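You operate a simulated robot arm through the tools that you are given. There is no shell and no other tool. Be economical: measure what you need, move in short steps, check, and stop when the job is done.

Carry out the task below with a simulated two-armed robot. There is one attempt and no reset: what you move stays moved.

## Task
Take the lid off the green tin on the top of the wide bench and lay it down there.

Only the result counts: the job must be done as asked and must still hold three seconds after the hand-in. Knocking over, shifting, dropping, spilling or breaking anything else fails it. Lids that push on must go on centred and level and be pressed home; caps that screw on are set level and turned clockwise until they are tight.

## Robot
Two 7-joint arms with two-finger parallel grippers on one trunk, on a base that drives. Base frame: it is fixed to the floor where the robot stands at the start and does not move with it; the origin is under the middle of the robot, x ahead of it, y to its left, z up. Lengths are in cm, angles in rad, forces in N, time in s.
The left shoulder is at the start at [6.2, 19.8, 112.9], the right one opposite. With the tool pointing down near the work surface each hand reaches from about 30 to 72 cm from the robot's upright axis, wherever it stands, measured 20 degrees to its own side. Payload 1.57 kg a hand.
The tool frame of a hand sits at the grasp point between the pads (the TCP): z along the fingers, y along the line on which they close. The tips reach 3 cm beyond it. Largest opening 11 cm; finger width 2.4, thickness 1.2; the body of the gripper, 4.8 by 11.2 cm, starts 7.8 cm behind the TCP.
Orientation is that of the tool frame in the base frame, as a unit quaternion [x, y, z, w]. With the fingers straight down and closing along the base's y, the tool's x points along the base's -x, its y along +y and its z along -z.

## Interface
- The arms move only by the tool arm_command. It takes "left_steps", "right_steps" or both (then of equal length, played together; a hand with none holds still); each is a list that holds one entry, the list of rows, each a list of 7 numbers: the shift along the tool's x, y, z in units of 500 mm (1.0 is 500 mm), then the turn, a rotation vector about the tool's x, y, z in units of 90 degrees (1.0 is 90 degrees), then the closure, from 0 (fully open) to 1 (shut). In form: [[[dx, dy, dz, rx, ry, rz, gripper], ...]]. A call has 1 to 12 rows; each row is the pose to reach, as a shift and turn from the pose commanded when the call began, along the tool's axes at that moment. A call with a number of a shift or a turn outside -1 to 1 is refused whole. A row lasts 0.2 s, in which the tool goes at most 5 cm and 0.15 rad; a call with a longer step from one row to the next is refused whole, and so is a gripper value outside its range. A pose out of reach is approached as far as the arm can. The call stops where the force on the tool passes 40 N (or 10 N more than at its start, if that is more) or the arm is blocked; 0.2 s more then pass. Each finger travels about 7.2 cm/s and halts on what it meets, pressing with about 36 N; the grip force reading is that of the motor and also rises with nothing between the fingers. The clock runs only during rows and for 0.2 s after the last one: add rows that repeat a pose to give the fingers time. The reply holds the time, the measured pose of the TCP, the force on the tool along the base axes, the opening and the grip force, in the units named above and with some noise, with the torque about the TCP (base axes, N m) and any sound that the robot's microphone picked up.
- Cameras (640 x 400 px; columns grow to the right, rows downward): "scene" is now at [10.4, 2.29, 170.75]; the picture's right is [0.31, -0.95, 0.00], its down [-0.77, -0.25, -0.58] and it looks along [0.55, 0.18, -0.81] (base axes); focal length 282 px, centre (320, 200). "left" rides on the left gripper at [7, -1.6, -14.1] in its tool frame; the picture's right is [0.23, 0.97, 0.00], its down [-0.85, 0.20, -0.48] and it looks along [-0.47, 0.11, 0.88] (tool axes); focal length 222 px, centre (320, 200). "right" rides on the right gripper at [7, 1.6, -14.1] in its tool frame; the picture's right is [-0.23, 0.97, 0.00], its down [-0.85, -0.20, -0.48] and it looks along [-0.47, -0.11, 0.88] (tool axes); focal length 222 px, centre (320, 200). There is no depth. A picture from a camera that has moved, and an enlarged one, comes with that camera's place and axes in the base frame and with its lens.
- get_image(camera): a new picture of that camera. It takes no simulated time.
- slide_trunk(by): slides the trunk up (or, below 0, down) by that many cm; the arms and the scene camera ride with it, the base frame stays. It gives what a move gives, with no picture.
- drive_base(legs): drives the robot by 1 to 6 legs, each [ahead, left, turn to the left] in cm, cm and rad, along the robot's own axes; the way and the turn of a leg run together, so that a leg with both is an arc; at most 150 cm and 3.142 rad a leg. The arms and the cameras ride along, it lands a little off, and it stops where it bumps. It gives what a move gives.
- head_to(pan, tilt): turns the head with the scene camera to pan (to the left, within 1.501 rad either way) and tilt (down, from -0.506 to 1.204), counted from straight ahead of the robot. It gives what a move gives.
- inspect(camera, box): a new picture of the part [left, top, right, bottom] of that camera's present view, enlarged. It takes no simulated time.
- sign_off(): hands the job in; it is judged then, once.

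Go step by step. Nothing tells you exact positions but the pictures and the camera data: compare them with the known pose of the tool, close in by small moves and look again before you grip or let go. The budget is 120 turns and 100 pictures, counting those below and the enlarged ones. Unless the task says otherwise, let go and move clear before handing in, and close with one line.

The tools are called after "Emit:" by a JSON object that holds its "name" and its "arguments". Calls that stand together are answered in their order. arm_command: Moves the arms, as the interface text tells. Its arguments: {"type":"object","properties":{"left_steps":{"type":"array","items":{"type":"array","items":{"type":"array","items":{"type":"number"}}}},"right_steps":{"type":"array","items":{"type":"array","items":{"type":"array","items":{"type":"number"}}}}},"required":[]} The other tools are called the same way: slide_trunk (by) slides the trunk up or down; drive_base (legs) drives the base; head_to (pan, tilt) turns the head that bears the scene camera; get_image (camera) takes a picture; inspect (camera, box) takes an enlarged picture of a part of a camera's view; sign_off () hands the job in.

At the start:

```text
time_s: 0.0
left_position: [51.95, 36.83, 116.74]
left_tcp_rot: [0.001, 1.0, 0.0, 0.0]
left_ft_force: [-0.6, -0.3, 0.0]
left_ft_torque: [0.03, 0.0, -0.02]
left_opening: 10.98
left_grip_force: 0.1
right_position: [36.92, -9.4, 111.67]
right_tcp_rot: [0.0, 1.0, -0.001, -0.002]
right_ft_force: [0.7, -0.3, 0.4]
right_ft_torque: [-0.01, 0.03, -0.03]
right_opening: 11.0
right_grip_force: 0.0
trunk travel left (down, up): [-72.5, 26.5]
robot x, y, heading: [0.08, 0.09, 0.006]
head pan, tilt: [0.312, 0.949]
```

scene: 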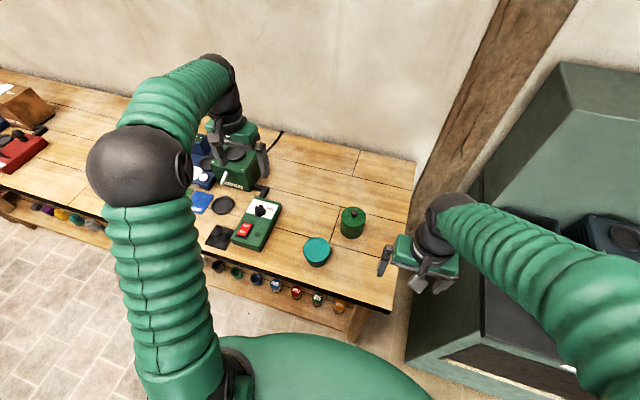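
right: 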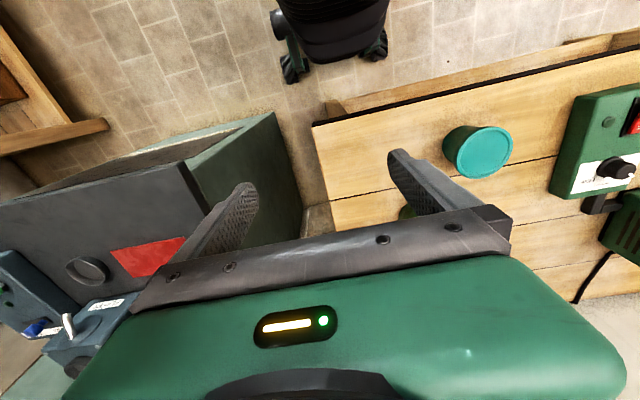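
left: 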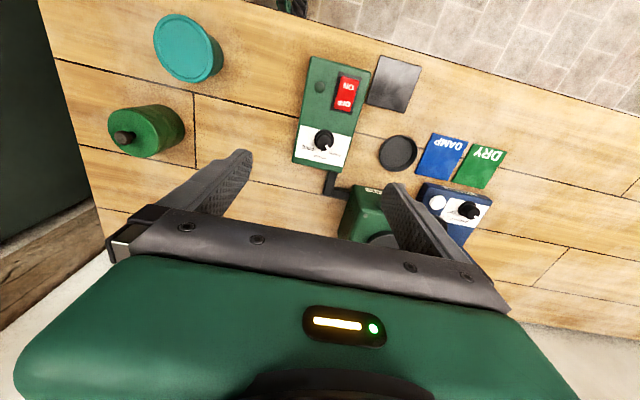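

I see a green tin with a knobbed lid near the right end of the bench, at about [59.6, 8.2] with the knob near z 97. A teal tin stands beside it. I'll look closer at both.

Emit:
{"name": "inspect", "arguments": {"camera": "scene", "box": [280, 180, 400, 280]}}

Emit:
{"name": "inspect", "arguments": {"camera": "left", "box": [80, 0, 260, 180]}}

```text
4.00 times, centred on (340, 230) of scene
camera zoom: at [10.4, 2.29, 170.75], right [0.31, -0.95, 0.0], down [-0.77, -0.25, -0.58], along [0.55, 0.18, -0.81], focal length 1127 px, centre (240, 80)
```

zoom: 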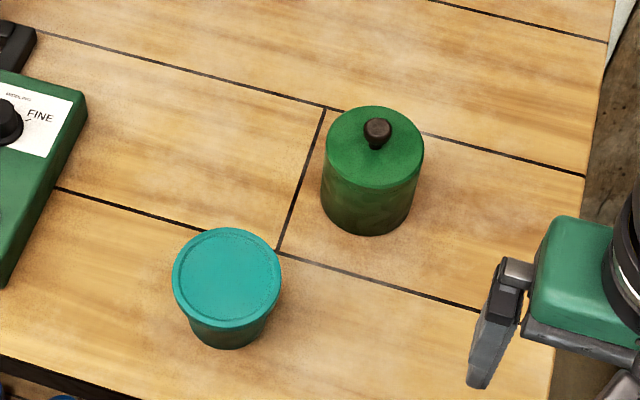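

```text
2.22 times, centred on (170, 90) of left
camera zoom: at [44.82, 35.29, 131.0], right [-0.23, 0.97, 0.0], down [0.86, 0.2, 0.48], along [0.47, 0.11, -0.88], focal length 494 px, centre (653, 444)
```

zoom: 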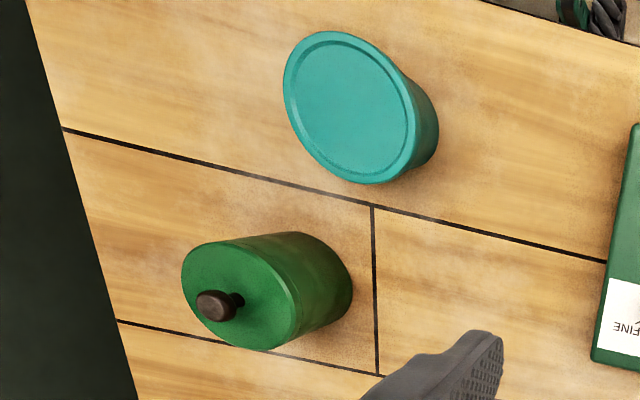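

The knob sits at about [59.9, 7.1, 96]. I'll bring the right hand above it at its present height and look through its camera.

Emit:
{"name": "arm_command", "arguments": {"right_steps": [[[-0.066, 0.047, 0, 0, 0, 0, 0], [-0.132, 0.094, 0, 0, 0, 0, 0], [-0.198, 0.141, 0, 0, 0, 0, 0], [-0.264, 0.188, 0, 0, 0, 0, 0], [-0.33, 0.235, 0, 0, 0, 0, 0], [-0.395, 0.282, 0, 0, 0, 0, 0], [-0.46, 0.33, 0, 0, 0, 0, 0], [-0.46, 0.33, 0, 0, 0, 0, 0]]]}}

Emit:
{"name": "get_image", "arguments": {"camera": "right"}}

Emit:
{"name": "get_image", "arguments": {"camera": "left"}}

```text
time_s: 1.8
left_position: [51.76, 36.93, 116.84]
left_tcp_rot: [0.0, 1.0, 0.001, 0.0]
left_ft_force: [0.2, 0.4, 0.4]
left_ft_torque: [0.03, 0.0, 0.02]
left_opening: 11.02
left_grip_force: 0.0
right_position: [59.69, 7.07, 111.69]
right_tcp_rot: [0.0, 1.0, -0.001, -0.001]
right_ft_force: [0.3, 0.2, 0.6]
right_ft_torque: [0.0, 0.01, 0.0]
right_opening: 11.01
right_grip_force: 0.1
trunk travel left (down, up): [-72.5, 26.5]
robot x, y, heading: [0.03, 0.43, 0.001]
head pan, tilt: [0.312, 0.949]
```

```text
94 pictures are left
camera right: at [52.79, 8.61, 125.94], right [0.23, 0.97, 0.0], down [0.86, -0.2, 0.48], along [0.47, -0.11, -0.88], focal length 222 px, centre (320, 200)
```

right: 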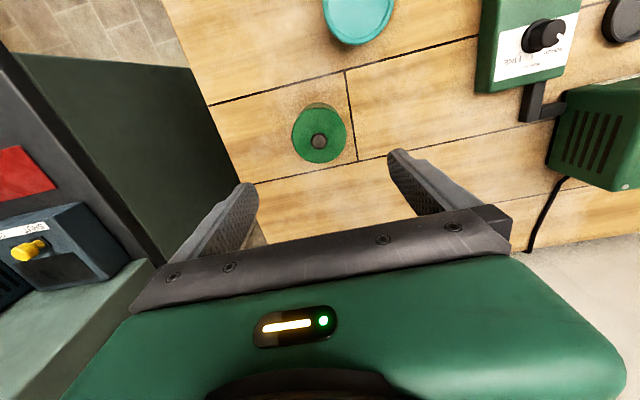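

```text
93 pictures are left
camera left: at [44.65, 35.28, 131.09], right [-0.23, 0.97, 0.0], down [0.85, 0.2, 0.48], along [0.47, 0.11, -0.88], focal length 222 px, centre (320, 200)
```

left: 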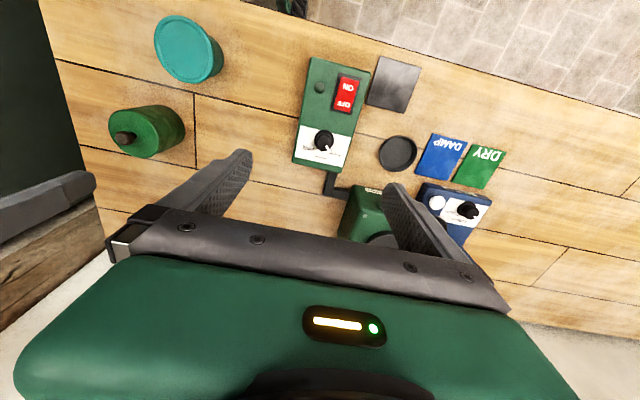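

The right camera puts the knob at about [60.1, 6.8]. I'll come down to just above it, tips near z 98.5, while correcting sideways.

Emit:
{"name": "arm_command", "arguments": {"right_steps": [[[-0.008, -0.006, 0.07, 0, 0, 0, 0], [-0.008, -0.006, 0.14, 0, 0, 0, 0.3], [-0.008, -0.006, 0.204, 0, 0, 0, 0.5], [-0.008, -0.006, 0.204, 0, 0, 0, 0.5]]]}}

Emit:
{"name": "get_image", "arguments": {"camera": "right"}}

Emit:
{"name": "inspect", "arguments": {"camera": "left", "box": [0, 60, 220, 220]}}

Emit:
{"name": "inspect", "arguments": {"camera": "scene", "box": [280, 150, 440, 280]}}

```text
time_s: 2.8
left_position: [51.8, 36.84, 116.67]
left_tcp_rot: [0.0, 1.0, -0.001, 0.0]
left_ft_force: [-0.2, 0.3, 0.1]
left_ft_torque: [0.01, 0.02, -0.01]
left_opening: 11.02
left_grip_force: 0.0
right_position: [60.28, 6.89, 101.5]
right_tcp_rot: [0.0, 1.0, 0.0, -0.001]
right_ft_force: [0.1, 0.4, 0.0]
right_ft_torque: [0.04, 0.01, 0.0]
right_opening: 5.5
right_grip_force: 0.0
trunk travel left (down, up): [-72.5, 26.5]
robot x, y, heading: [0.04, 0.33, 0.003]
head pan, tilt: [0.312, 0.949]
```

```text
92 pictures are left
camera right: at [53.37, 8.26, 115.65], right [0.23, 0.97, 0.0], down [0.86, -0.2, 0.48], along [0.47, -0.11, -0.88], focal length 222 px, centre (320, 200)
```

right: 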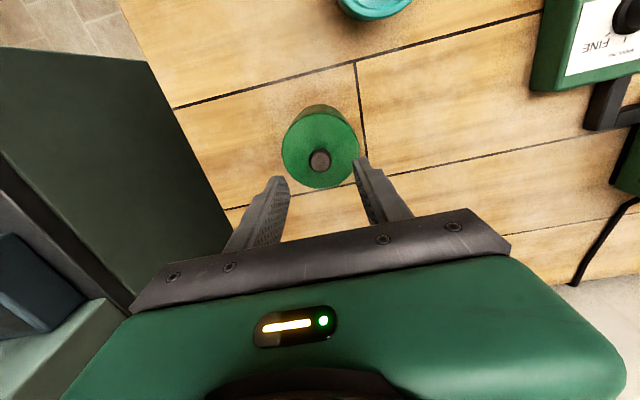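

```text
2.50 times, centred on (110, 140) of left
camera zoom: at [44.73, 35.27, 131.05], right [-0.23, 0.97, 0.0], down [0.86, 0.2, 0.48], along [0.47, 0.11, -0.88], focal length 555 px, centre (845, 350)
```

zoom: 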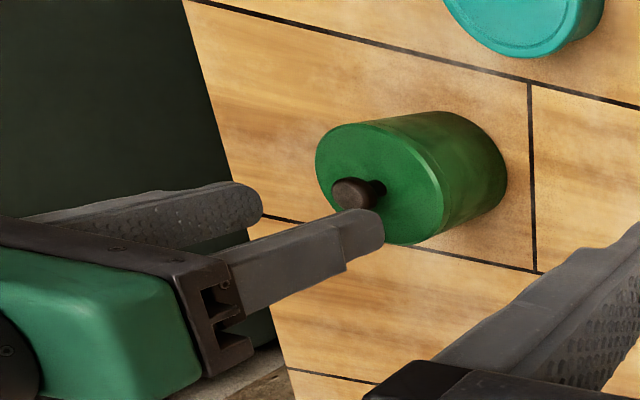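

```text
3.08 times, centred on (360, 215) of scene
camera zoom: at [10.57, 2.4, 170.74], right [0.31, -0.95, 0.0], down [-0.78, -0.25, -0.58], along [0.55, 0.18, -0.81], focal length 867 px, centre (197, 154)
```

zoom: 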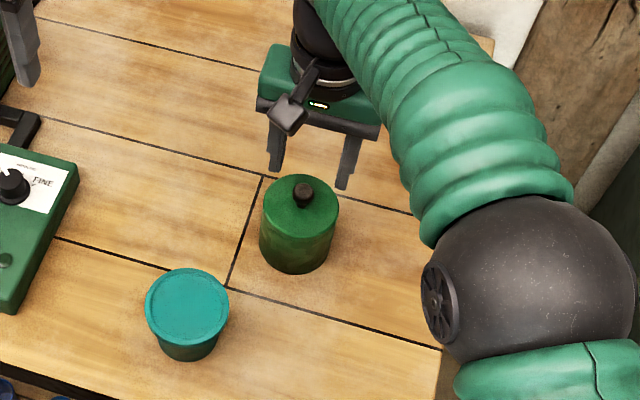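

The knob sits at about [59.8, 6.8] with its top near 95.5. I'll shift 0.4 cm back and lower so the tips straddle the knob, then check.

Emit:
{"name": "arm_command", "arguments": {"right_steps": [[[0.009, -0.001, 0.0, 0, 0, 0, 0.5], [0.009, -0.001, 0.04, 0, 0, 0, 0.5], [0.009, -0.001, 0.07, 0, 0, 0, 0.5], [0.009, -0.001, 0.074, 0, 0, 0, 0.5]]]}}

Emit:
{"name": "inspect", "arguments": {"camera": "right", "box": [220, 80, 420, 240]}}

Emit:
{"name": "inspect", "arguments": {"camera": "left", "box": [60, 80, 220, 200]}}

Emit:
{"name": "inspect", "arguments": {"camera": "scene", "box": [310, 170, 410, 250]}}

```text
time_s: 3.8
left_position: [51.72, 36.87, 116.94]
left_tcp_rot: [0.0, 1.0, -0.001, 0.0]
left_ft_force: [0.4, 0.1, 0.4]
left_ft_torque: [0.0, -0.01, -0.03]
left_opening: 11.03
left_grip_force: 0.2
right_position: [59.63, 6.87, 97.94]
right_tcp_rot: [0.0, 1.0, 0.0, 0.001]
right_ft_force: [0.4, 0.1, -0.1]
right_ft_torque: [-0.01, 0.0, 0.03]
right_opening: 5.47
right_grip_force: 0.2
trunk travel left (down, up): [-72.5, 26.5]
robot x, y, heading: [-0.01, 0.2, -0.003]
head pan, tilt: [0.312, 0.949]
```

```text
2.50 times, centred on (320, 160) of right
camera zoom: at [52.78, 8.23, 112.06], right [0.23, 0.97, 0.0], down [0.86, -0.2, 0.48], along [0.47, -0.11, -0.88], focal length 555 px, centre (320, 300)
```

zoom: 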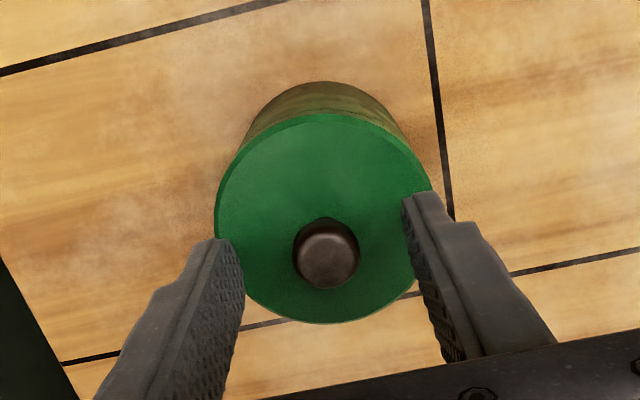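

```text
3.33 times, centred on (140, 140) of left
camera zoom: at [44.65, 35.3, 131.07], right [-0.23, 0.97, 0.0], down [0.85, 0.2, 0.48], along [0.47, 0.11, -0.88], focal length 740 px, centre (920, 400)
```

zoom: 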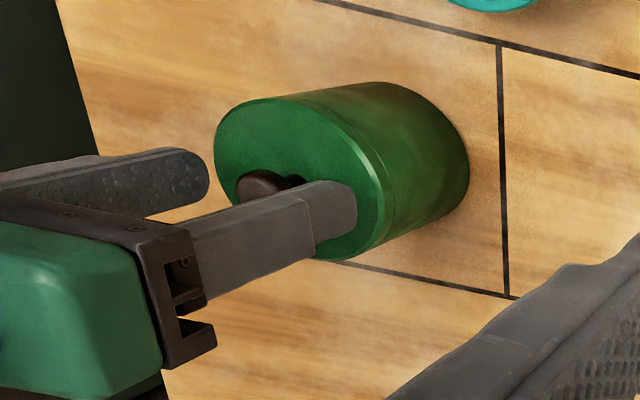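

```text
5.00 times, centred on (360, 210) of scene
camera zoom: at [10.48, 2.41, 170.74], right [0.31, -0.95, 0.0], down [-0.78, -0.25, -0.58], along [0.55, 0.18, -0.81], focal length 1409 px, centre (120, 150)
```

zoom: 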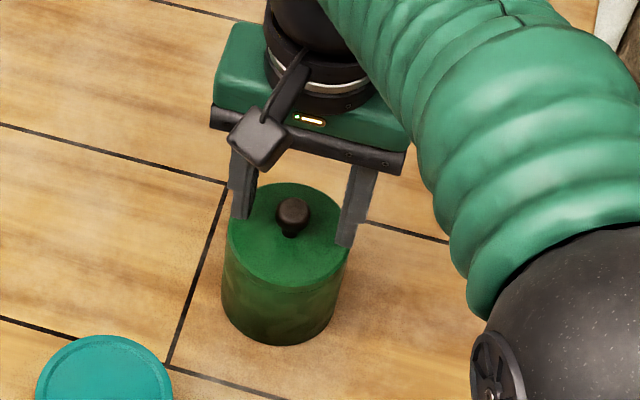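

The tips straddle the knob without touching anything, and the knob is centred. I'll go down another 0.6 cm and close on it.

Emit:
{"name": "arm_command", "arguments": {"right_steps": [[[-0.004, -0.002, 0.006, 0, 0, 0, 0.5], [-0.004, -0.002, 0.012, 0, 0, 0, 0.5], [-0.004, -0.002, 0.012, 0, 0, 0, 0.7], [-0.004, -0.002, 0.012, 0, 0, 0, 0.85], [-0.004, -0.002, 0.012, 0, 0, 0, 1], [-0.004, -0.002, 0.012, 0, 0, 0, 1], [-0.004, -0.002, 0.012, 0, 0, 0, 1]]]}}

Emit:
{"name": "inspect", "arguments": {"camera": "right", "box": [220, 80, 420, 240]}}

Emit:
{"name": "inspect", "arguments": {"camera": "left", "box": [60, 80, 220, 200]}}

```text
time_s: 5.4
left_position: [51.72, 36.94, 116.77]
left_tcp_rot: [0.0, 1.0, -0.001, 0.0]
left_ft_force: [0.6, 0.2, -0.4]
left_ft_torque: [0.03, 0.0, -0.03]
left_opening: 11.0
left_grip_force: 0.1
right_position: [59.99, 6.71, 97.32]
right_tcp_rot: [0.0, 1.0, 0.0, 0.0]
right_ft_force: [1.4, 0.4, 2.1]
right_ft_torque: [0.0, 0.02, -0.01]
right_opening: 2.01
right_grip_force: 33.7
trunk travel left (down, up): [-72.5, 26.5]
robot x, y, heading: [0.01, 0.09, -0.003]
head pan, tilt: [0.312, 0.949]
```

```text
2.50 times, centred on (320, 160) of right
camera zoom: at [53.04, 8.2, 111.49], right [0.23, 0.97, 0.0], down [0.85, -0.2, 0.48], along [0.47, -0.11, -0.88], focal length 555 px, centre (320, 300)
```

zoom: 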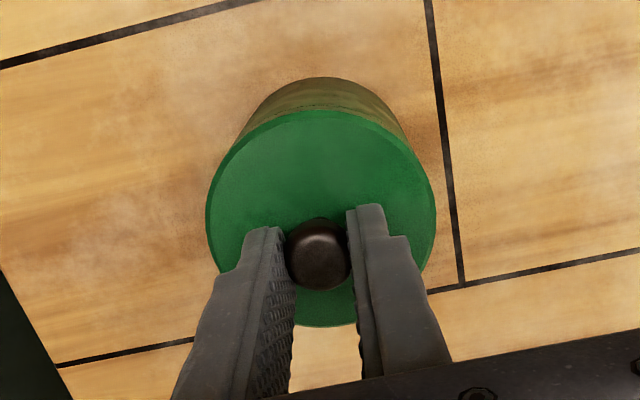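

```text
3.33 times, centred on (140, 140) of left
camera zoom: at [44.68, 35.33, 131.05], right [-0.23, 0.97, 0.0], down [0.85, 0.2, 0.48], along [0.47, 0.11, -0.88], focal length 740 px, centre (920, 400)
```

zoom: 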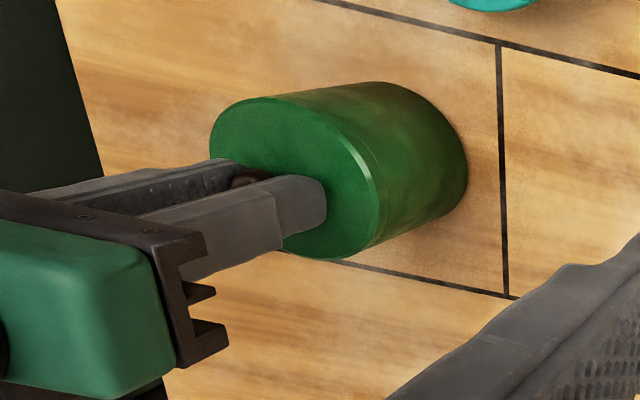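

The knob is gripped at 2.0 cm with no sign of the tin shifting. I'll lift slowly by 1 cm and look whether only the lid comes up.

Emit:
{"name": "arm_command", "arguments": {"right_steps": [[[0, 0, -0.004, 0, 0, 0, 1], [0, 0, -0.008, 0, 0, 0, 1], [0, 0, -0.012, 0, 0, 0, 1], [0, 0, -0.016, 0, 0, 0, 1], [0, 0, -0.02, 0, 0, 0, 1]]]}}

Emit:
{"name": "inspect", "arguments": {"camera": "left", "box": [60, 80, 220, 200]}}

Emit:
{"name": "inspect", "arguments": {"camera": "scene", "box": [310, 170, 410, 250]}}

```text
time_s: 6.6
left_position: [51.83, 36.94, 116.9]
left_tcp_rot: [0.0, 1.0, -0.001, 0.001]
left_ft_force: [-0.4, -0.8, 0.0]
left_ft_torque: [0.01, 0.02, 0.01]
left_opening: 11.01
left_grip_force: 0.1
right_position: [59.9, 6.73, 98.39]
right_tcp_rot: [0.001, 1.0, 0.0, 0.001]
right_ft_force: [0.4, -0.1, -1.5]
right_ft_torque: [-0.02, 0.03, 0.01]
right_opening: 2.0
right_grip_force: 33.7
trunk travel left (down, up): [-72.5, 26.5]
robot x, y, heading: [0.14, 0.11, -0.001]
head pan, tilt: [0.312, 0.949]
```

```text
3.33 times, centred on (140, 140) of left
camera zoom: at [44.71, 35.31, 131.04], right [-0.23, 0.97, 0.0], down [0.86, 0.2, 0.48], along [0.47, 0.11, -0.88], focal length 740 px, centre (920, 400)
```

zoom: 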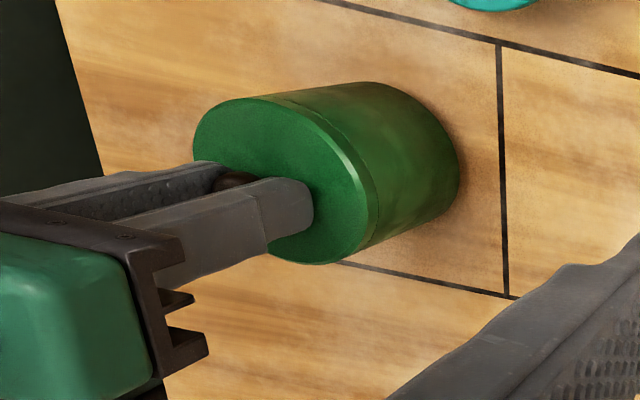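

```text
5.00 times, centred on (360, 210) of scene
camera zoom: at [10.56, 2.41, 170.73], right [0.31, -0.95, 0.0], down [-0.78, -0.25, -0.58], along [0.55, 0.18, -0.81], focal length 1409 px, centre (120, 150)
```

zoom: 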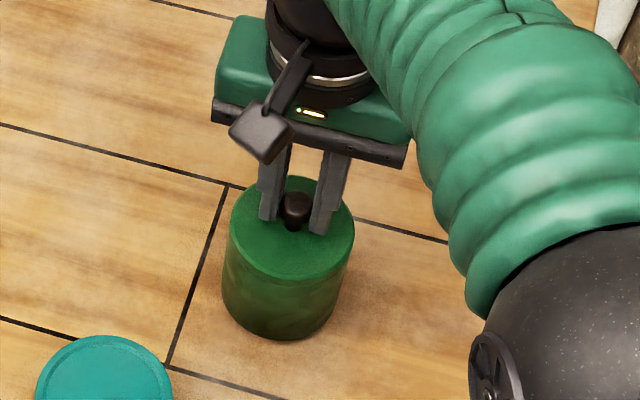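

The whole tin came up with the lid: the base has moved in both pictures. The lid is held tight, so I'll set it back down and hold the body with the left hand.

Emit:
{"name": "arm_command", "arguments": {"right_steps": [[[0, 0, 0.005, 0, 0, 0, 1], [0, 0, 0.01, 0, 0, 0, 1], [0, 0, 0.015, 0, 0, 0, 1], [0, 0, 0.018, 0, 0, 0, 1], [0, 0, 0.0205, 0, 0, 0, 1]]]}}

Emit:
{"name": "inspect", "arguments": {"camera": "left", "box": [60, 80, 220, 200]}}

Emit:
{"name": "inspect", "arguments": {"camera": "scene", "box": [220, 140, 440, 300]}}

```text
time_s: 7.8
left_position: [51.75, 36.98, 116.81]
left_tcp_rot: [0.0, 1.0, -0.001, 0.001]
left_ft_force: [-1.0, -0.1, -0.4]
left_ft_torque: [0.02, -0.02, -0.02]
left_opening: 10.99
left_grip_force: 0.0
right_position: [60.0, 6.72, 97.27]
right_tcp_rot: [-0.001, 1.0, 0.0, 0.0]
right_ft_force: [0.8, -0.2, 1.1]
right_ft_torque: [-0.09, 0.01, 0.02]
right_opening: 2.01
right_grip_force: 34.4
trunk travel left (down, up): [-72.5, 26.5]
robot x, y, heading: [0.05, -0.08, 0.002]
head pan, tilt: [0.312, 0.949]
heard: snap
```

```text
3.33 times, centred on (140, 140) of left
camera zoom: at [44.66, 35.31, 131.07], right [-0.23, 0.97, 0.0], down [0.85, 0.2, 0.48], along [0.47, 0.11, -0.88], focal length 740 px, centre (920, 400)
```

zoom: 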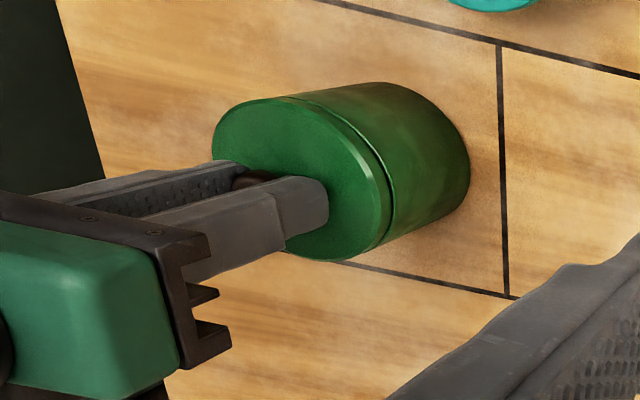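

```text
2.50 times, centred on (330, 220) of scene
camera zoom: at [10.48, 2.42, 170.75], right [0.31, -0.95, 0.0], down [-0.78, -0.25, -0.58], along [0.55, 0.18, -0.81], focal length 705 px, centre (295, 150)
```

zoom: 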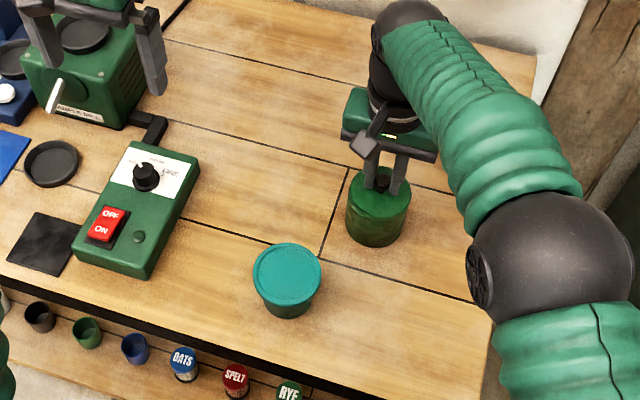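

I heard a snap, and a gap now shows between lid and body with the tin back in its place, so the lid may have come free. I'll lift very slightly to check.

Emit:
{"name": "arm_command", "arguments": {"right_steps": [[[0, 0, -0.002, 0, 0, 0, 1], [0, 0, -0.004, 0, 0, 0, 1], [0, 0, -0.006, 0, 0, 0, 1], [0, 0, -0.008, 0, 0, 0, 1]]]}}

Emit:
{"name": "inspect", "arguments": {"camera": "left", "box": [60, 80, 220, 200]}}

Emit:
{"name": "inspect", "arguments": {"camera": "scene", "box": [310, 170, 410, 250]}}

```text
time_s: 8.8
left_position: [51.78, 36.83, 116.8]
left_tcp_rot: [0.0, 1.0, 0.0, 0.0]
left_ft_force: [1.2, 0.1, 0.4]
left_ft_torque: [0.0, -0.02, -0.01]
left_opening: 11.01
left_grip_force: 0.1
right_position: [59.95, 6.81, 97.65]
right_tcp_rot: [0.0, 1.0, 0.0, -0.001]
right_ft_force: [0.2, 0.1, -0.3]
right_ft_torque: [-0.02, -0.01, 0.02]
right_opening: 2.03
right_grip_force: 34.1
trunk travel left (down, up): [-72.5, 26.5]
robot x, y, heading: [-0.29, 0.01, -0.001]
head pan, tilt: [0.312, 0.949]
```

```text
3.33 times, centred on (140, 140) of left
camera zoom: at [44.72, 35.31, 131.04], right [-0.23, 0.97, 0.0], down [0.86, 0.2, 0.48], along [0.47, 0.11, -0.88], focal length 740 px, centre (920, 400)
```

zoom: 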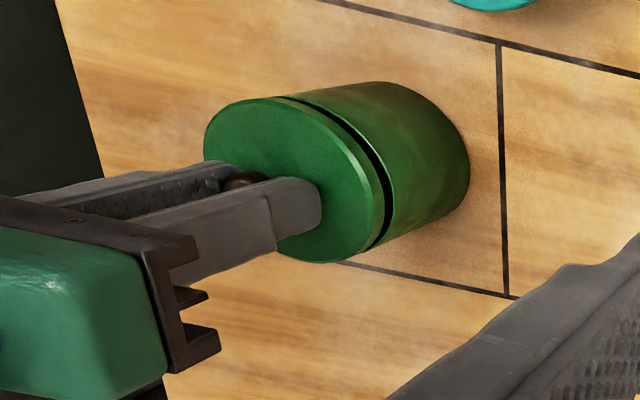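

```text
5.00 times, centred on (360, 210) of scene
camera zoom: at [10.56, 2.42, 170.73], right [0.31, -0.95, 0.0], down [-0.78, -0.25, -0.58], along [0.55, 0.18, -0.81], focal length 1409 px, centre (120, 150)
```

zoom: 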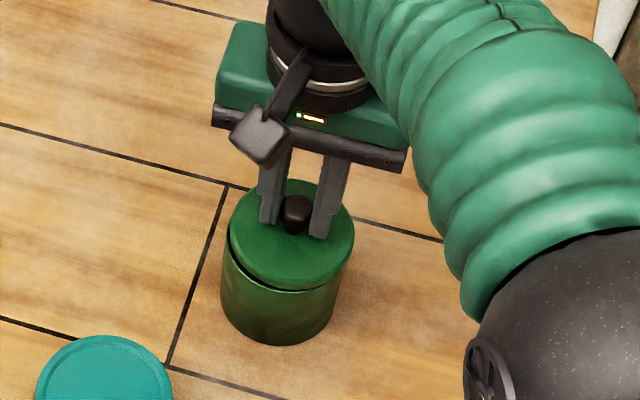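

The lid is free and the body stands where it was. I'll lift the lid straight up 7 cm and look underneath.

Emit:
{"name": "arm_command", "arguments": {"right_steps": [[[0, 0, -0.02, 0, 0, 0, 1], [0, 0, -0.05, 0, 0, 0, 1], [0, 0, -0.08, 0, 0, 0, 1], [0, 0, -0.11, 0, 0, 0, 1], [0, 0, -0.14, 0, 0, 0, 1], [0, 0, -0.14, 0, 0, 0, 1]]]}}

Emit:
{"name": "inspect", "arguments": {"camera": "left", "box": [20, 60, 220, 200]}}

Emit:
{"name": "get_image", "arguments": {"camera": "scene"}}

Emit:
{"name": "get_image", "arguments": {"camera": "right"}}

```text
time_s: 10.2
left_position: [51.84, 36.84, 116.86]
left_tcp_rot: [0.0, 1.0, 0.0, 0.0]
left_ft_force: [0.2, -0.1, 0.4]
left_ft_torque: [0.0, 0.02, 0.0]
left_opening: 11.0
left_grip_force: 0.1
right_position: [59.85, 6.75, 104.64]
right_tcp_rot: [-0.001, 1.0, 0.0, 0.0]
right_ft_force: [-0.3, -0.7, -1.1]
right_ft_torque: [-0.01, -0.01, -0.01]
right_opening: 2.0
right_grip_force: 34.0
trunk travel left (down, up): [-72.5, 26.5]
robot x, y, heading: [-0.09, 0.09, -0.002]
head pan, tilt: [0.312, 0.949]
```

```text
2.86 times, centred on (120, 130) of left
camera zoom: at [44.73, 35.31, 131.03], right [-0.23, 0.97, 0.0], down [0.86, 0.2, 0.48], along [0.47, 0.11, -0.88], focal length 635 px, centre (891, 400)
```

zoom: 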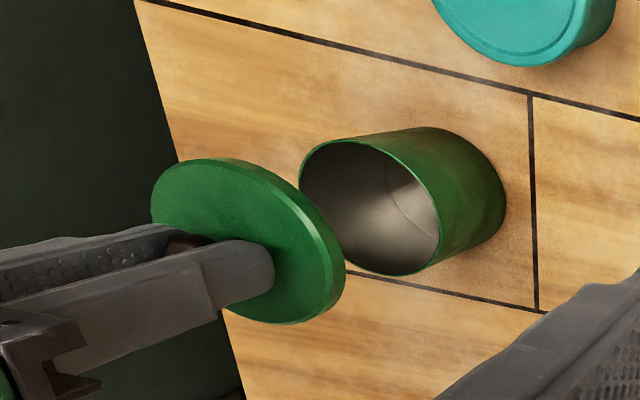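

```text
77 pictures are left
camera scene: at [10.57, 2.41, 170.73], right [0.31, -0.95, 0.0], down [-0.78, -0.25, -0.58], along [0.55, 0.18, -0.82], focal length 282 px, centre (320, 200)
```

scene: 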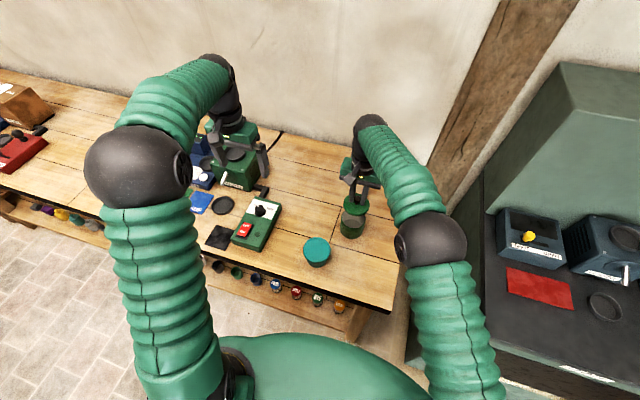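

```text
76 pictures are left
camera right: at [53.02, 8.28, 118.84], right [0.23, 0.97, 0.0], down [0.86, -0.2, 0.48], along [0.47, -0.11, -0.88], focal length 222 px, centre (320, 200)
```

right: 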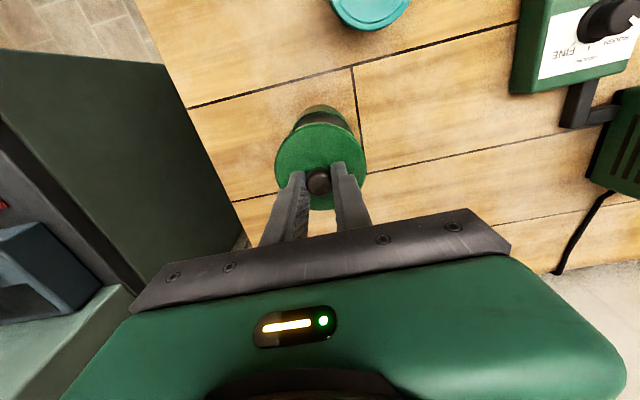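

The lid is a thin disc held level, and the open body is undisturbed. I'll carry it to the free bench area around [48, 1], in front and to the right, at this height.

Emit:
{"name": "arm_command", "arguments": {"right_steps": [[[0.04, -0.02, 0, 0, 0, 0, 1], [0.1, -0.05, 0, 0, 0, 0, 1], [0.16, -0.08, 0, 0, 0, 0, 1], [0.2, -0.1, 0, 0, 0, 0, 1], [0.235, -0.116, 0, 0, 0, 0, 1], [0.235, -0.116, 0, 0, 0, 0, 1]]]}}

Emit:
{"name": "get_image", "arguments": {"camera": "scene"}}

Emit:
{"name": "get_image", "arguments": {"camera": "right"}}

Emit:
{"name": "get_image", "arguments": {"camera": "left"}}

```text
time_s: 11.6
left_position: [51.8, 36.92, 116.83]
left_tcp_rot: [0.001, 1.0, 0.0, 0.0]
left_ft_force: [1.1, 0.1, -0.6]
left_ft_torque: [-0.01, 0.0, 0.0]
left_opening: 10.99
left_grip_force: 0.1
right_position: [48.17, 0.9, 104.59]
right_tcp_rot: [0.0, 1.0, 0.0, 0.0]
right_ft_force: [0.6, -0.1, -0.6]
right_ft_torque: [-0.01, -0.01, 0.0]
right_opening: 2.0
right_grip_force: 33.6
trunk travel left (down, up): [-72.5, 26.5]
robot x, y, heading: [0.0, 0.14, 0.003]
head pan, tilt: [0.312, 0.949]
```

```text
75 pictures are left
camera scene: at [10.52, 2.36, 170.74], right [0.31, -0.95, 0.0], down [-0.78, -0.25, -0.58], along [0.55, 0.18, -0.81], focal length 282 px, centre (320, 200)
```

scene: 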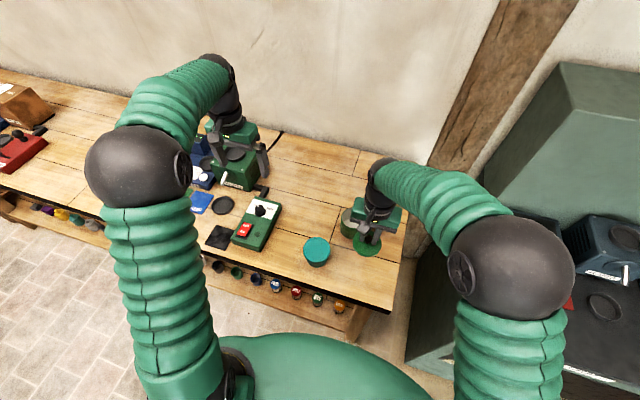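

```text
74 pictures are left
camera right: at [41.31, 2.36, 118.78], right [0.23, 0.97, 0.0], down [0.86, -0.2, 0.48], along [0.47, -0.11, -0.88], focal length 222 px, centre (320, 200)
```

right: 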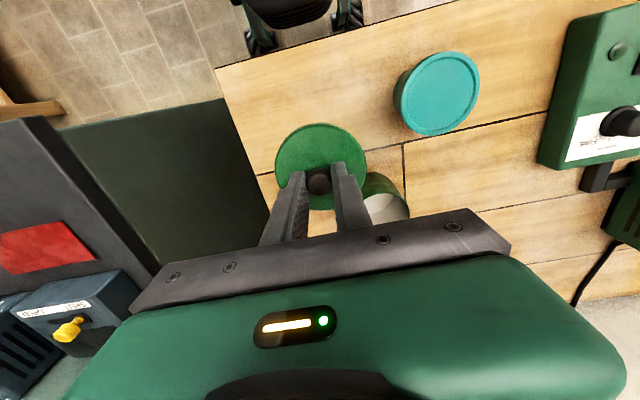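

```text
73 pictures are left
camera left: at [44.75, 35.31, 131.02], right [-0.23, 0.97, 0.0], down [0.86, 0.2, 0.48], along [0.47, 0.11, -0.88], focal length 222 px, centre (320, 200)
```

left: 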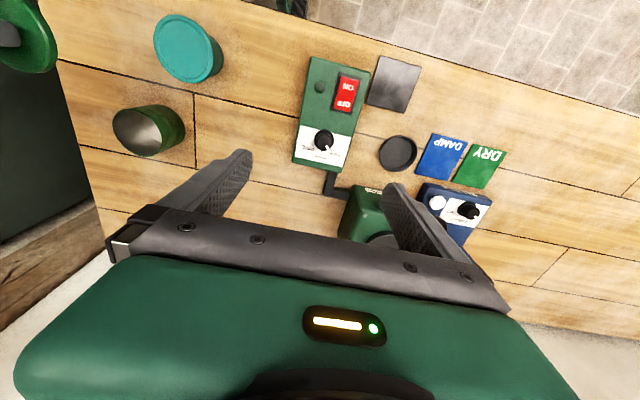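

The lid hangs over clear bench, well away from both tins and about 7 cm from the right edge. I'll lower 11 cm and look.

Emit:
{"name": "arm_command", "arguments": {"right_steps": [[[0, 0, 0.05, 0, 0, 0, 1], [0, 0, 0.1, 0, 0, 0, 1], [0, 0, 0.15, 0, 0, 0, 1], [0, 0, 0.19, 0, 0, 0, 1], [0, 0, 0.22, 0, 0, 0, 1], [0, 0, 0.22, 0, 0, 0, 1]]]}}

Emit:
{"name": "get_image", "arguments": {"camera": "right"}}

Emit:
{"name": "inspect", "arguments": {"camera": "scene", "box": [310, 190, 430, 310]}}

Emit:
{"name": "inspect", "arguments": {"camera": "left", "box": [0, 0, 200, 160]}}

```text
time_s: 13.0
left_position: [51.83, 36.97, 116.83]
left_tcp_rot: [-0.001, 1.0, -0.001, 0.0]
left_ft_force: [0.5, 0.4, 0.2]
left_ft_torque: [0.0, -0.02, 0.0]
left_opening: 11.0
left_grip_force: 0.1
right_position: [48.19, 0.97, 93.61]
right_tcp_rot: [0.0, 1.0, 0.0, 0.0]
right_ft_force: [-0.4, 0.3, -1.1]
right_ft_torque: [-0.03, 0.0, 0.0]
right_opening: 2.0
right_grip_force: 33.9
trunk travel left (down, up): [-72.5, 26.5]
robot x, y, heading: [0.17, 0.19, 0.007]
head pan, tilt: [0.312, 0.949]
```

```text
72 pictures are left
camera right: at [41.33, 2.4, 107.76], right [0.23, 0.97, 0.0], down [0.86, -0.2, 0.48], along [0.47, -0.11, -0.88], focal length 222 px, centre (320, 200)
```

right: 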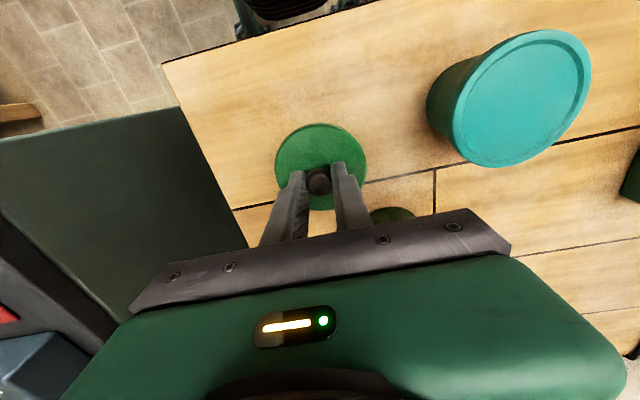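

```text
3.33 times, centred on (370, 250) of scene
camera zoom: at [10.48, 2.38, 170.74], right [0.31, -0.95, 0.0], down [-0.78, -0.25, -0.58], along [0.55, 0.18, -0.81], focal length 939 px, centre (153, 33)
```

zoom: 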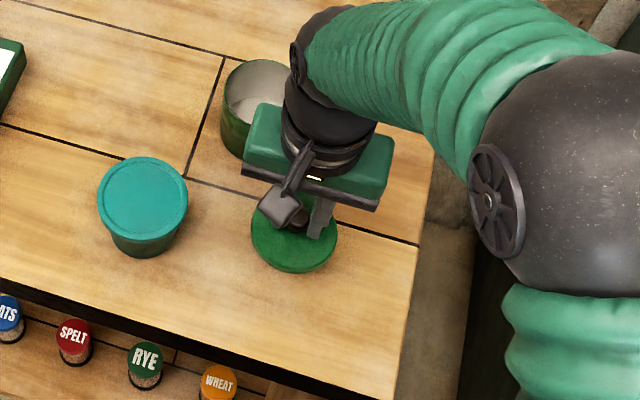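

```text
2.50 times, centred on (100, 80) of left
camera zoom: at [44.68, 35.3, 131.05], right [-0.23, 0.97, 0.0], down [0.85, 0.2, 0.48], along [0.47, 0.11, -0.88], focal length 555 px, centre (870, 500)
```

zoom: 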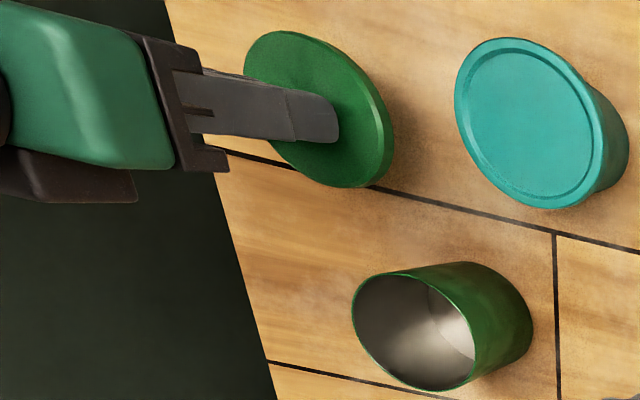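

The lid hovers about 3 cm above the bench. I'll lower slowly, 2 cm for now.

Emit:
{"name": "arm_command", "arguments": {"right_steps": [[[0, 0, 0.008, 0, 0, 0, 1], [0, 0, 0.016, 0, 0, 0, 1], [0, 0, 0.024, 0, 0, 0, 1], [0, 0, 0.032, 0, 0, 0, 1], [0, 0, 0.04, 0, 0, 0, 1]]]}}

Emit:
{"name": "inspect", "arguments": {"camera": "left", "box": [0, 0, 200, 160]}}

```text
time_s: 14.2
left_position: [51.77, 36.91, 116.91]
left_tcp_rot: [0.0, 1.0, -0.001, 0.0]
left_ft_force: [0.8, -0.7, -0.5]
left_ft_torque: [-0.02, 0.0, -0.02]
left_opening: 10.98
left_grip_force: 0.1
right_position: [48.19, 0.98, 91.57]
right_tcp_rot: [0.0, 1.0, 0.0, 0.0]
right_ft_force: [-0.4, 0.6, -0.1]
right_ft_torque: [-0.01, 0.04, -0.01]
right_opening: 2.01
right_grip_force: 33.9
trunk travel left (down, up): [-72.5, 26.5]
robot x, y, heading: [0.11, 0.01, -0.004]
head pan, tilt: [0.312, 0.949]
```

```text
2.50 times, centred on (100, 80) of left
camera zoom: at [44.71, 35.31, 131.04], right [-0.23, 0.97, 0.0], down [0.86, 0.2, 0.48], along [0.47, 0.11, -0.88], focal length 555 px, centre (870, 500)
```

zoom: 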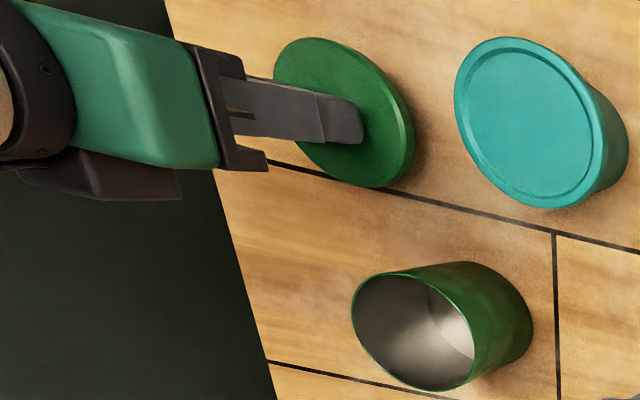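

The lid is close to the bench but not touching yet. I'll go on down in 1 mm steps.

Emit:
{"name": "arm_command", "arguments": {"right_steps": [[[0, 0, 0.002, 0, 0, 0, 1], [0, 0, 0.004, 0, 0, 0, 1], [0, 0, 0.006, 0, 0, 0, 1], [0, 0, 0.008, 0, 0, 0, 1], [0, 0, 0.01, 0, 0, 0, 1], [0, 0, 0.012, 0, 0, 0, 1], [0, 0, 0.014, 0, 0, 0, 1]]]}}

Emit:
{"name": "inspect", "arguments": {"camera": "left", "box": [0, 0, 200, 160]}}

```text
time_s: 15.8
left_position: [51.73, 36.79, 116.82]
left_tcp_rot: [0.0, 1.0, -0.001, 0.001]
left_ft_force: [0.3, 0.0, 0.0]
left_ft_torque: [0.02, 0.01, -0.01]
left_opening: 11.0
left_grip_force: 0.1
right_position: [48.29, 0.93, 90.95]
right_tcp_rot: [0.0, 1.0, 0.0, 0.0]
right_ft_force: [0.0, 0.6, 0.2]
right_ft_torque: [-0.03, -0.03, 0.01]
right_opening: 2.01
right_grip_force: 33.8
trunk travel left (down, up): [-72.5, 26.5]
robot x, y, heading: [0.05, -0.06, -0.003]
head pan, tilt: [0.312, 0.949]
```

```text
2.50 times, centred on (100, 80) of left
camera zoom: at [44.71, 35.3, 131.04], right [-0.23, 0.97, 0.0], down [0.86, 0.2, 0.48], along [0.47, 0.11, -0.88], focal length 555 px, centre (870, 500)
```

zoom: 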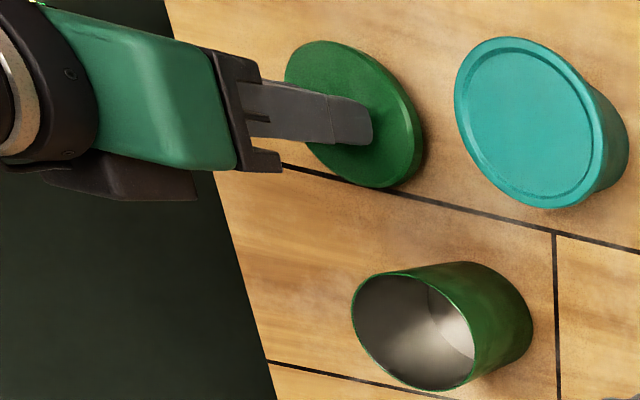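

There is still no contact force, so I'll continue in 1 mm steps.

Emit:
{"name": "arm_command", "arguments": {"right_steps": [[[0, 0, 0.002, 0, 0, 0, 1], [0, 0, 0.004, 0, 0, 0, 1], [0, 0, 0.006, 0, 0, 0, 1], [0, 0, 0.008, 0, 0, 0, 1], [0, 0, 0.01, 0, 0, 0, 1]]]}}

Emit:
{"name": "inspect", "arguments": {"camera": "left", "box": [80, 0, 180, 80]}}

```text
time_s: 17.0
left_position: [51.67, 36.9, 116.98]
left_tcp_rot: [0.0, 1.0, 0.0, 0.001]
left_ft_force: [0.8, -0.1, -0.3]
left_ft_torque: [-0.01, -0.01, 0.03]
left_opening: 11.02
left_grip_force: 0.0
right_position: [48.13, 1.01, 90.73]
right_tcp_rot: [0.0, 1.0, 0.0, 0.002]
right_ft_force: [1.7, -1.4, 19.3]
right_ft_torque: [-0.08, 0.02, 0.02]
right_opening: 2.0
right_grip_force: 34.1
trunk travel left (down, up): [-72.5, 26.5]
robot x, y, heading: [-0.02, -0.09, -0.0]
head pan, tilt: [0.312, 0.949]
```

```text
5.00 times, centred on (130, 40) of left
camera zoom: at [44.5, 35.29, 131.16], right [-0.23, 0.97, 0.0], down [0.85, 0.2, 0.48], along [0.47, 0.11, -0.88], focal length 1111 px, centre (1270, 1000)
```

zoom: 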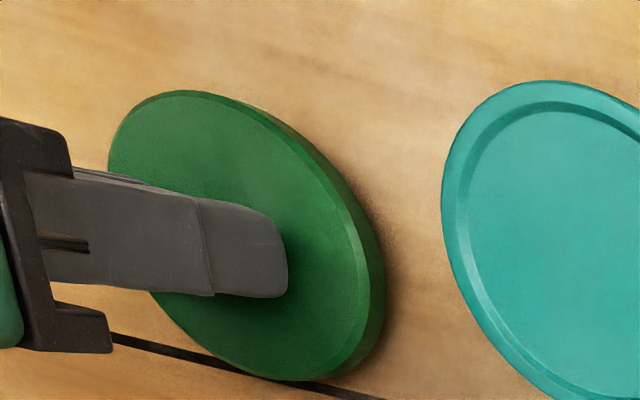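

The lid is on the bench with 19 N of push. I'll ease off about 2 mm to take the push off, then open the fingers gently.

Emit:
{"name": "arm_command", "arguments": {"right_steps": [[[0, 0, -0.002, 0, 0, 0, 1], [0, 0, -0.004, 0, 0, 0, 1], [0, 0, -0.004, 0, 0, 0, 1]]]}}

```text
time_s: 17.8
left_position: [51.71, 37.02, 116.78]
left_tcp_rot: [-0.001, 1.0, -0.001, 0.001]
left_ft_force: [-0.2, 0.0, -0.3]
left_ft_torque: [0.0, -0.01, 0.0]
left_opening: 11.0
left_grip_force: 0.2
right_position: [48.06, 1.01, 90.77]
right_tcp_rot: [0.0, 1.0, 0.0, 0.001]
right_ft_force: [3.7, 3.0, 12.9]
right_ft_torque: [0.12, -0.26, 0.02]
right_opening: 2.03
right_grip_force: 33.7
trunk travel left (down, up): [-72.5, 26.5]
robot x, y, heading: [-0.01, 0.04, -0.001]
head pan, tilt: [0.312, 0.949]
```

There is still 13 N of push. I'll ease off a little more and then open.

Emit:
{"name": "arm_command", "arguments": {"right_steps": [[[0, 0, -0.001, 0, 0, 0, 1], [0, 0, -0.002, 0, 0, 0, 1], [0, 0, -0.003, 0, 0, 0, 1], [0, 0, -0.003, 0, 0, 0, 1]]]}}

```text
time_s: 18.8
left_position: [51.81, 36.78, 116.73]
left_tcp_rot: [0.001, 1.0, 0.0, 0.0]
left_ft_force: [0.3, 0.6, -0.6]
left_ft_torque: [-0.03, -0.01, -0.01]
left_opening: 11.0
left_grip_force: 0.1
right_position: [48.15, 0.96, 90.79]
right_tcp_rot: [0.0, 1.0, -0.001, -0.002]
right_ft_force: [-0.1, 0.2, -0.8]
right_ft_torque: [0.0, -0.01, 0.01]
right_opening: 2.02
right_grip_force: 34.1
trunk travel left (down, up): [-72.5, 26.5]
robot x, y, heading: [0.11, -0.02, -0.001]
head pan, tilt: [0.312, 0.949]
```

The force is near zero with the lid at the bench surface. I'll open to about 5 cm, then rise 10 cm.

Emit:
{"name": "arm_command", "arguments": {"right_steps": [[[0, 0, 0, 0, 0, 0, 0.75], [0, 0, 0, 0, 0, 0, 0.6], [0, 0, 0, 0, 0, 0, 0.55], [0, 0, 0, 0, 0, 0, 0.55], [0, 0, -0.02, 0, 0, 0, 0.55], [0, 0, -0.06, 0, 0, 0, 0.55], [0, 0, -0.12, 0, 0, 0, 0.55], [0, 0, -0.2, 0, 0, 0, 0.55], [0, 0, -0.28, 0, 0, 0, 0.55]]]}}

Emit:
{"name": "get_image", "arguments": {"camera": "right"}}

Emit:
{"name": "inspect", "arguments": {"camera": "left", "box": [0, 0, 220, 176]}}

Emit:
{"name": "get_image", "arguments": {"camera": "scene"}}

```text
time_s: 20.8
left_position: [51.63, 36.83, 116.71]
left_tcp_rot: [0.0, 1.0, 0.0, 0.001]
left_ft_force: [0.6, 0.3, 0.0]
left_ft_torque: [-0.02, -0.04, 0.04]
left_opening: 10.99
left_grip_force: 0.1
right_position: [48.13, 0.83, 104.9]
right_tcp_rot: [0.001, 1.0, 0.0, -0.001]
right_ft_force: [0.2, 0.0, 1.1]
right_ft_torque: [0.01, -0.01, 0.01]
right_opening: 4.92
right_grip_force: 0.1
trunk travel left (down, up): [-72.5, 26.5]
robot x, y, heading: [-0.21, 0.15, -0.002]
head pan, tilt: [0.312, 0.949]
```

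```text
66 pictures are left
camera right: at [41.22, 2.15, 119.14], right [0.23, 0.97, 0.0], down [0.85, -0.2, 0.48], along [0.47, -0.11, -0.88], focal length 222 px, centre (320, 200)
```

right: 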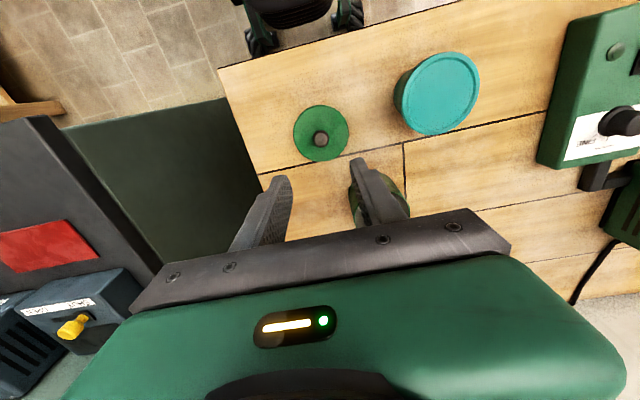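

```text
2.27 times, centred on (110, 88) of left
camera zoom: at [44.6, 35.27, 131.09], right [-0.23, 0.97, 0.0], down [0.85, 0.2, 0.48], along [0.47, 0.11, -0.88], focal length 505 px, centre (797, 454)
```

zoom: 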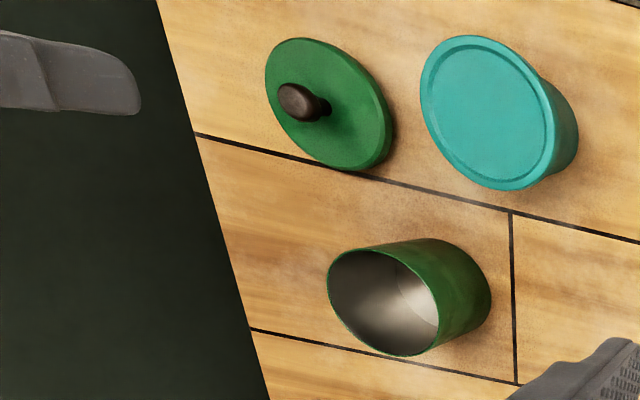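

```text
64 pictures are left
camera scene: at [10.32, 2.33, 170.75], right [0.31, -0.95, 0.0], down [-0.77, -0.25, -0.58], along [0.55, 0.18, -0.81], focal length 282 px, centre (320, 200)
```

scene: 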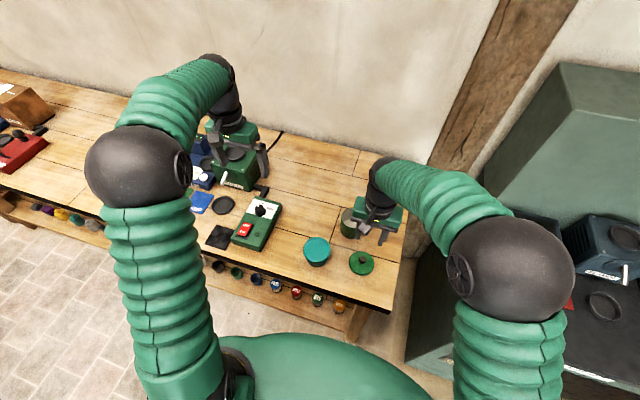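

The lid lies flat on the bench, the tin stands open in its place, nothing else has moved and the hand is clear. I'm handing in.

Emit:
{"name": "sign_off", "arguments": {}}

```text
The job is handed in.
```

The lid is off the green tin and lying flat on top of the wide bench. The open tin is still in its place; it came up about 1 cm with the lid on the first pull, and I set it back down.
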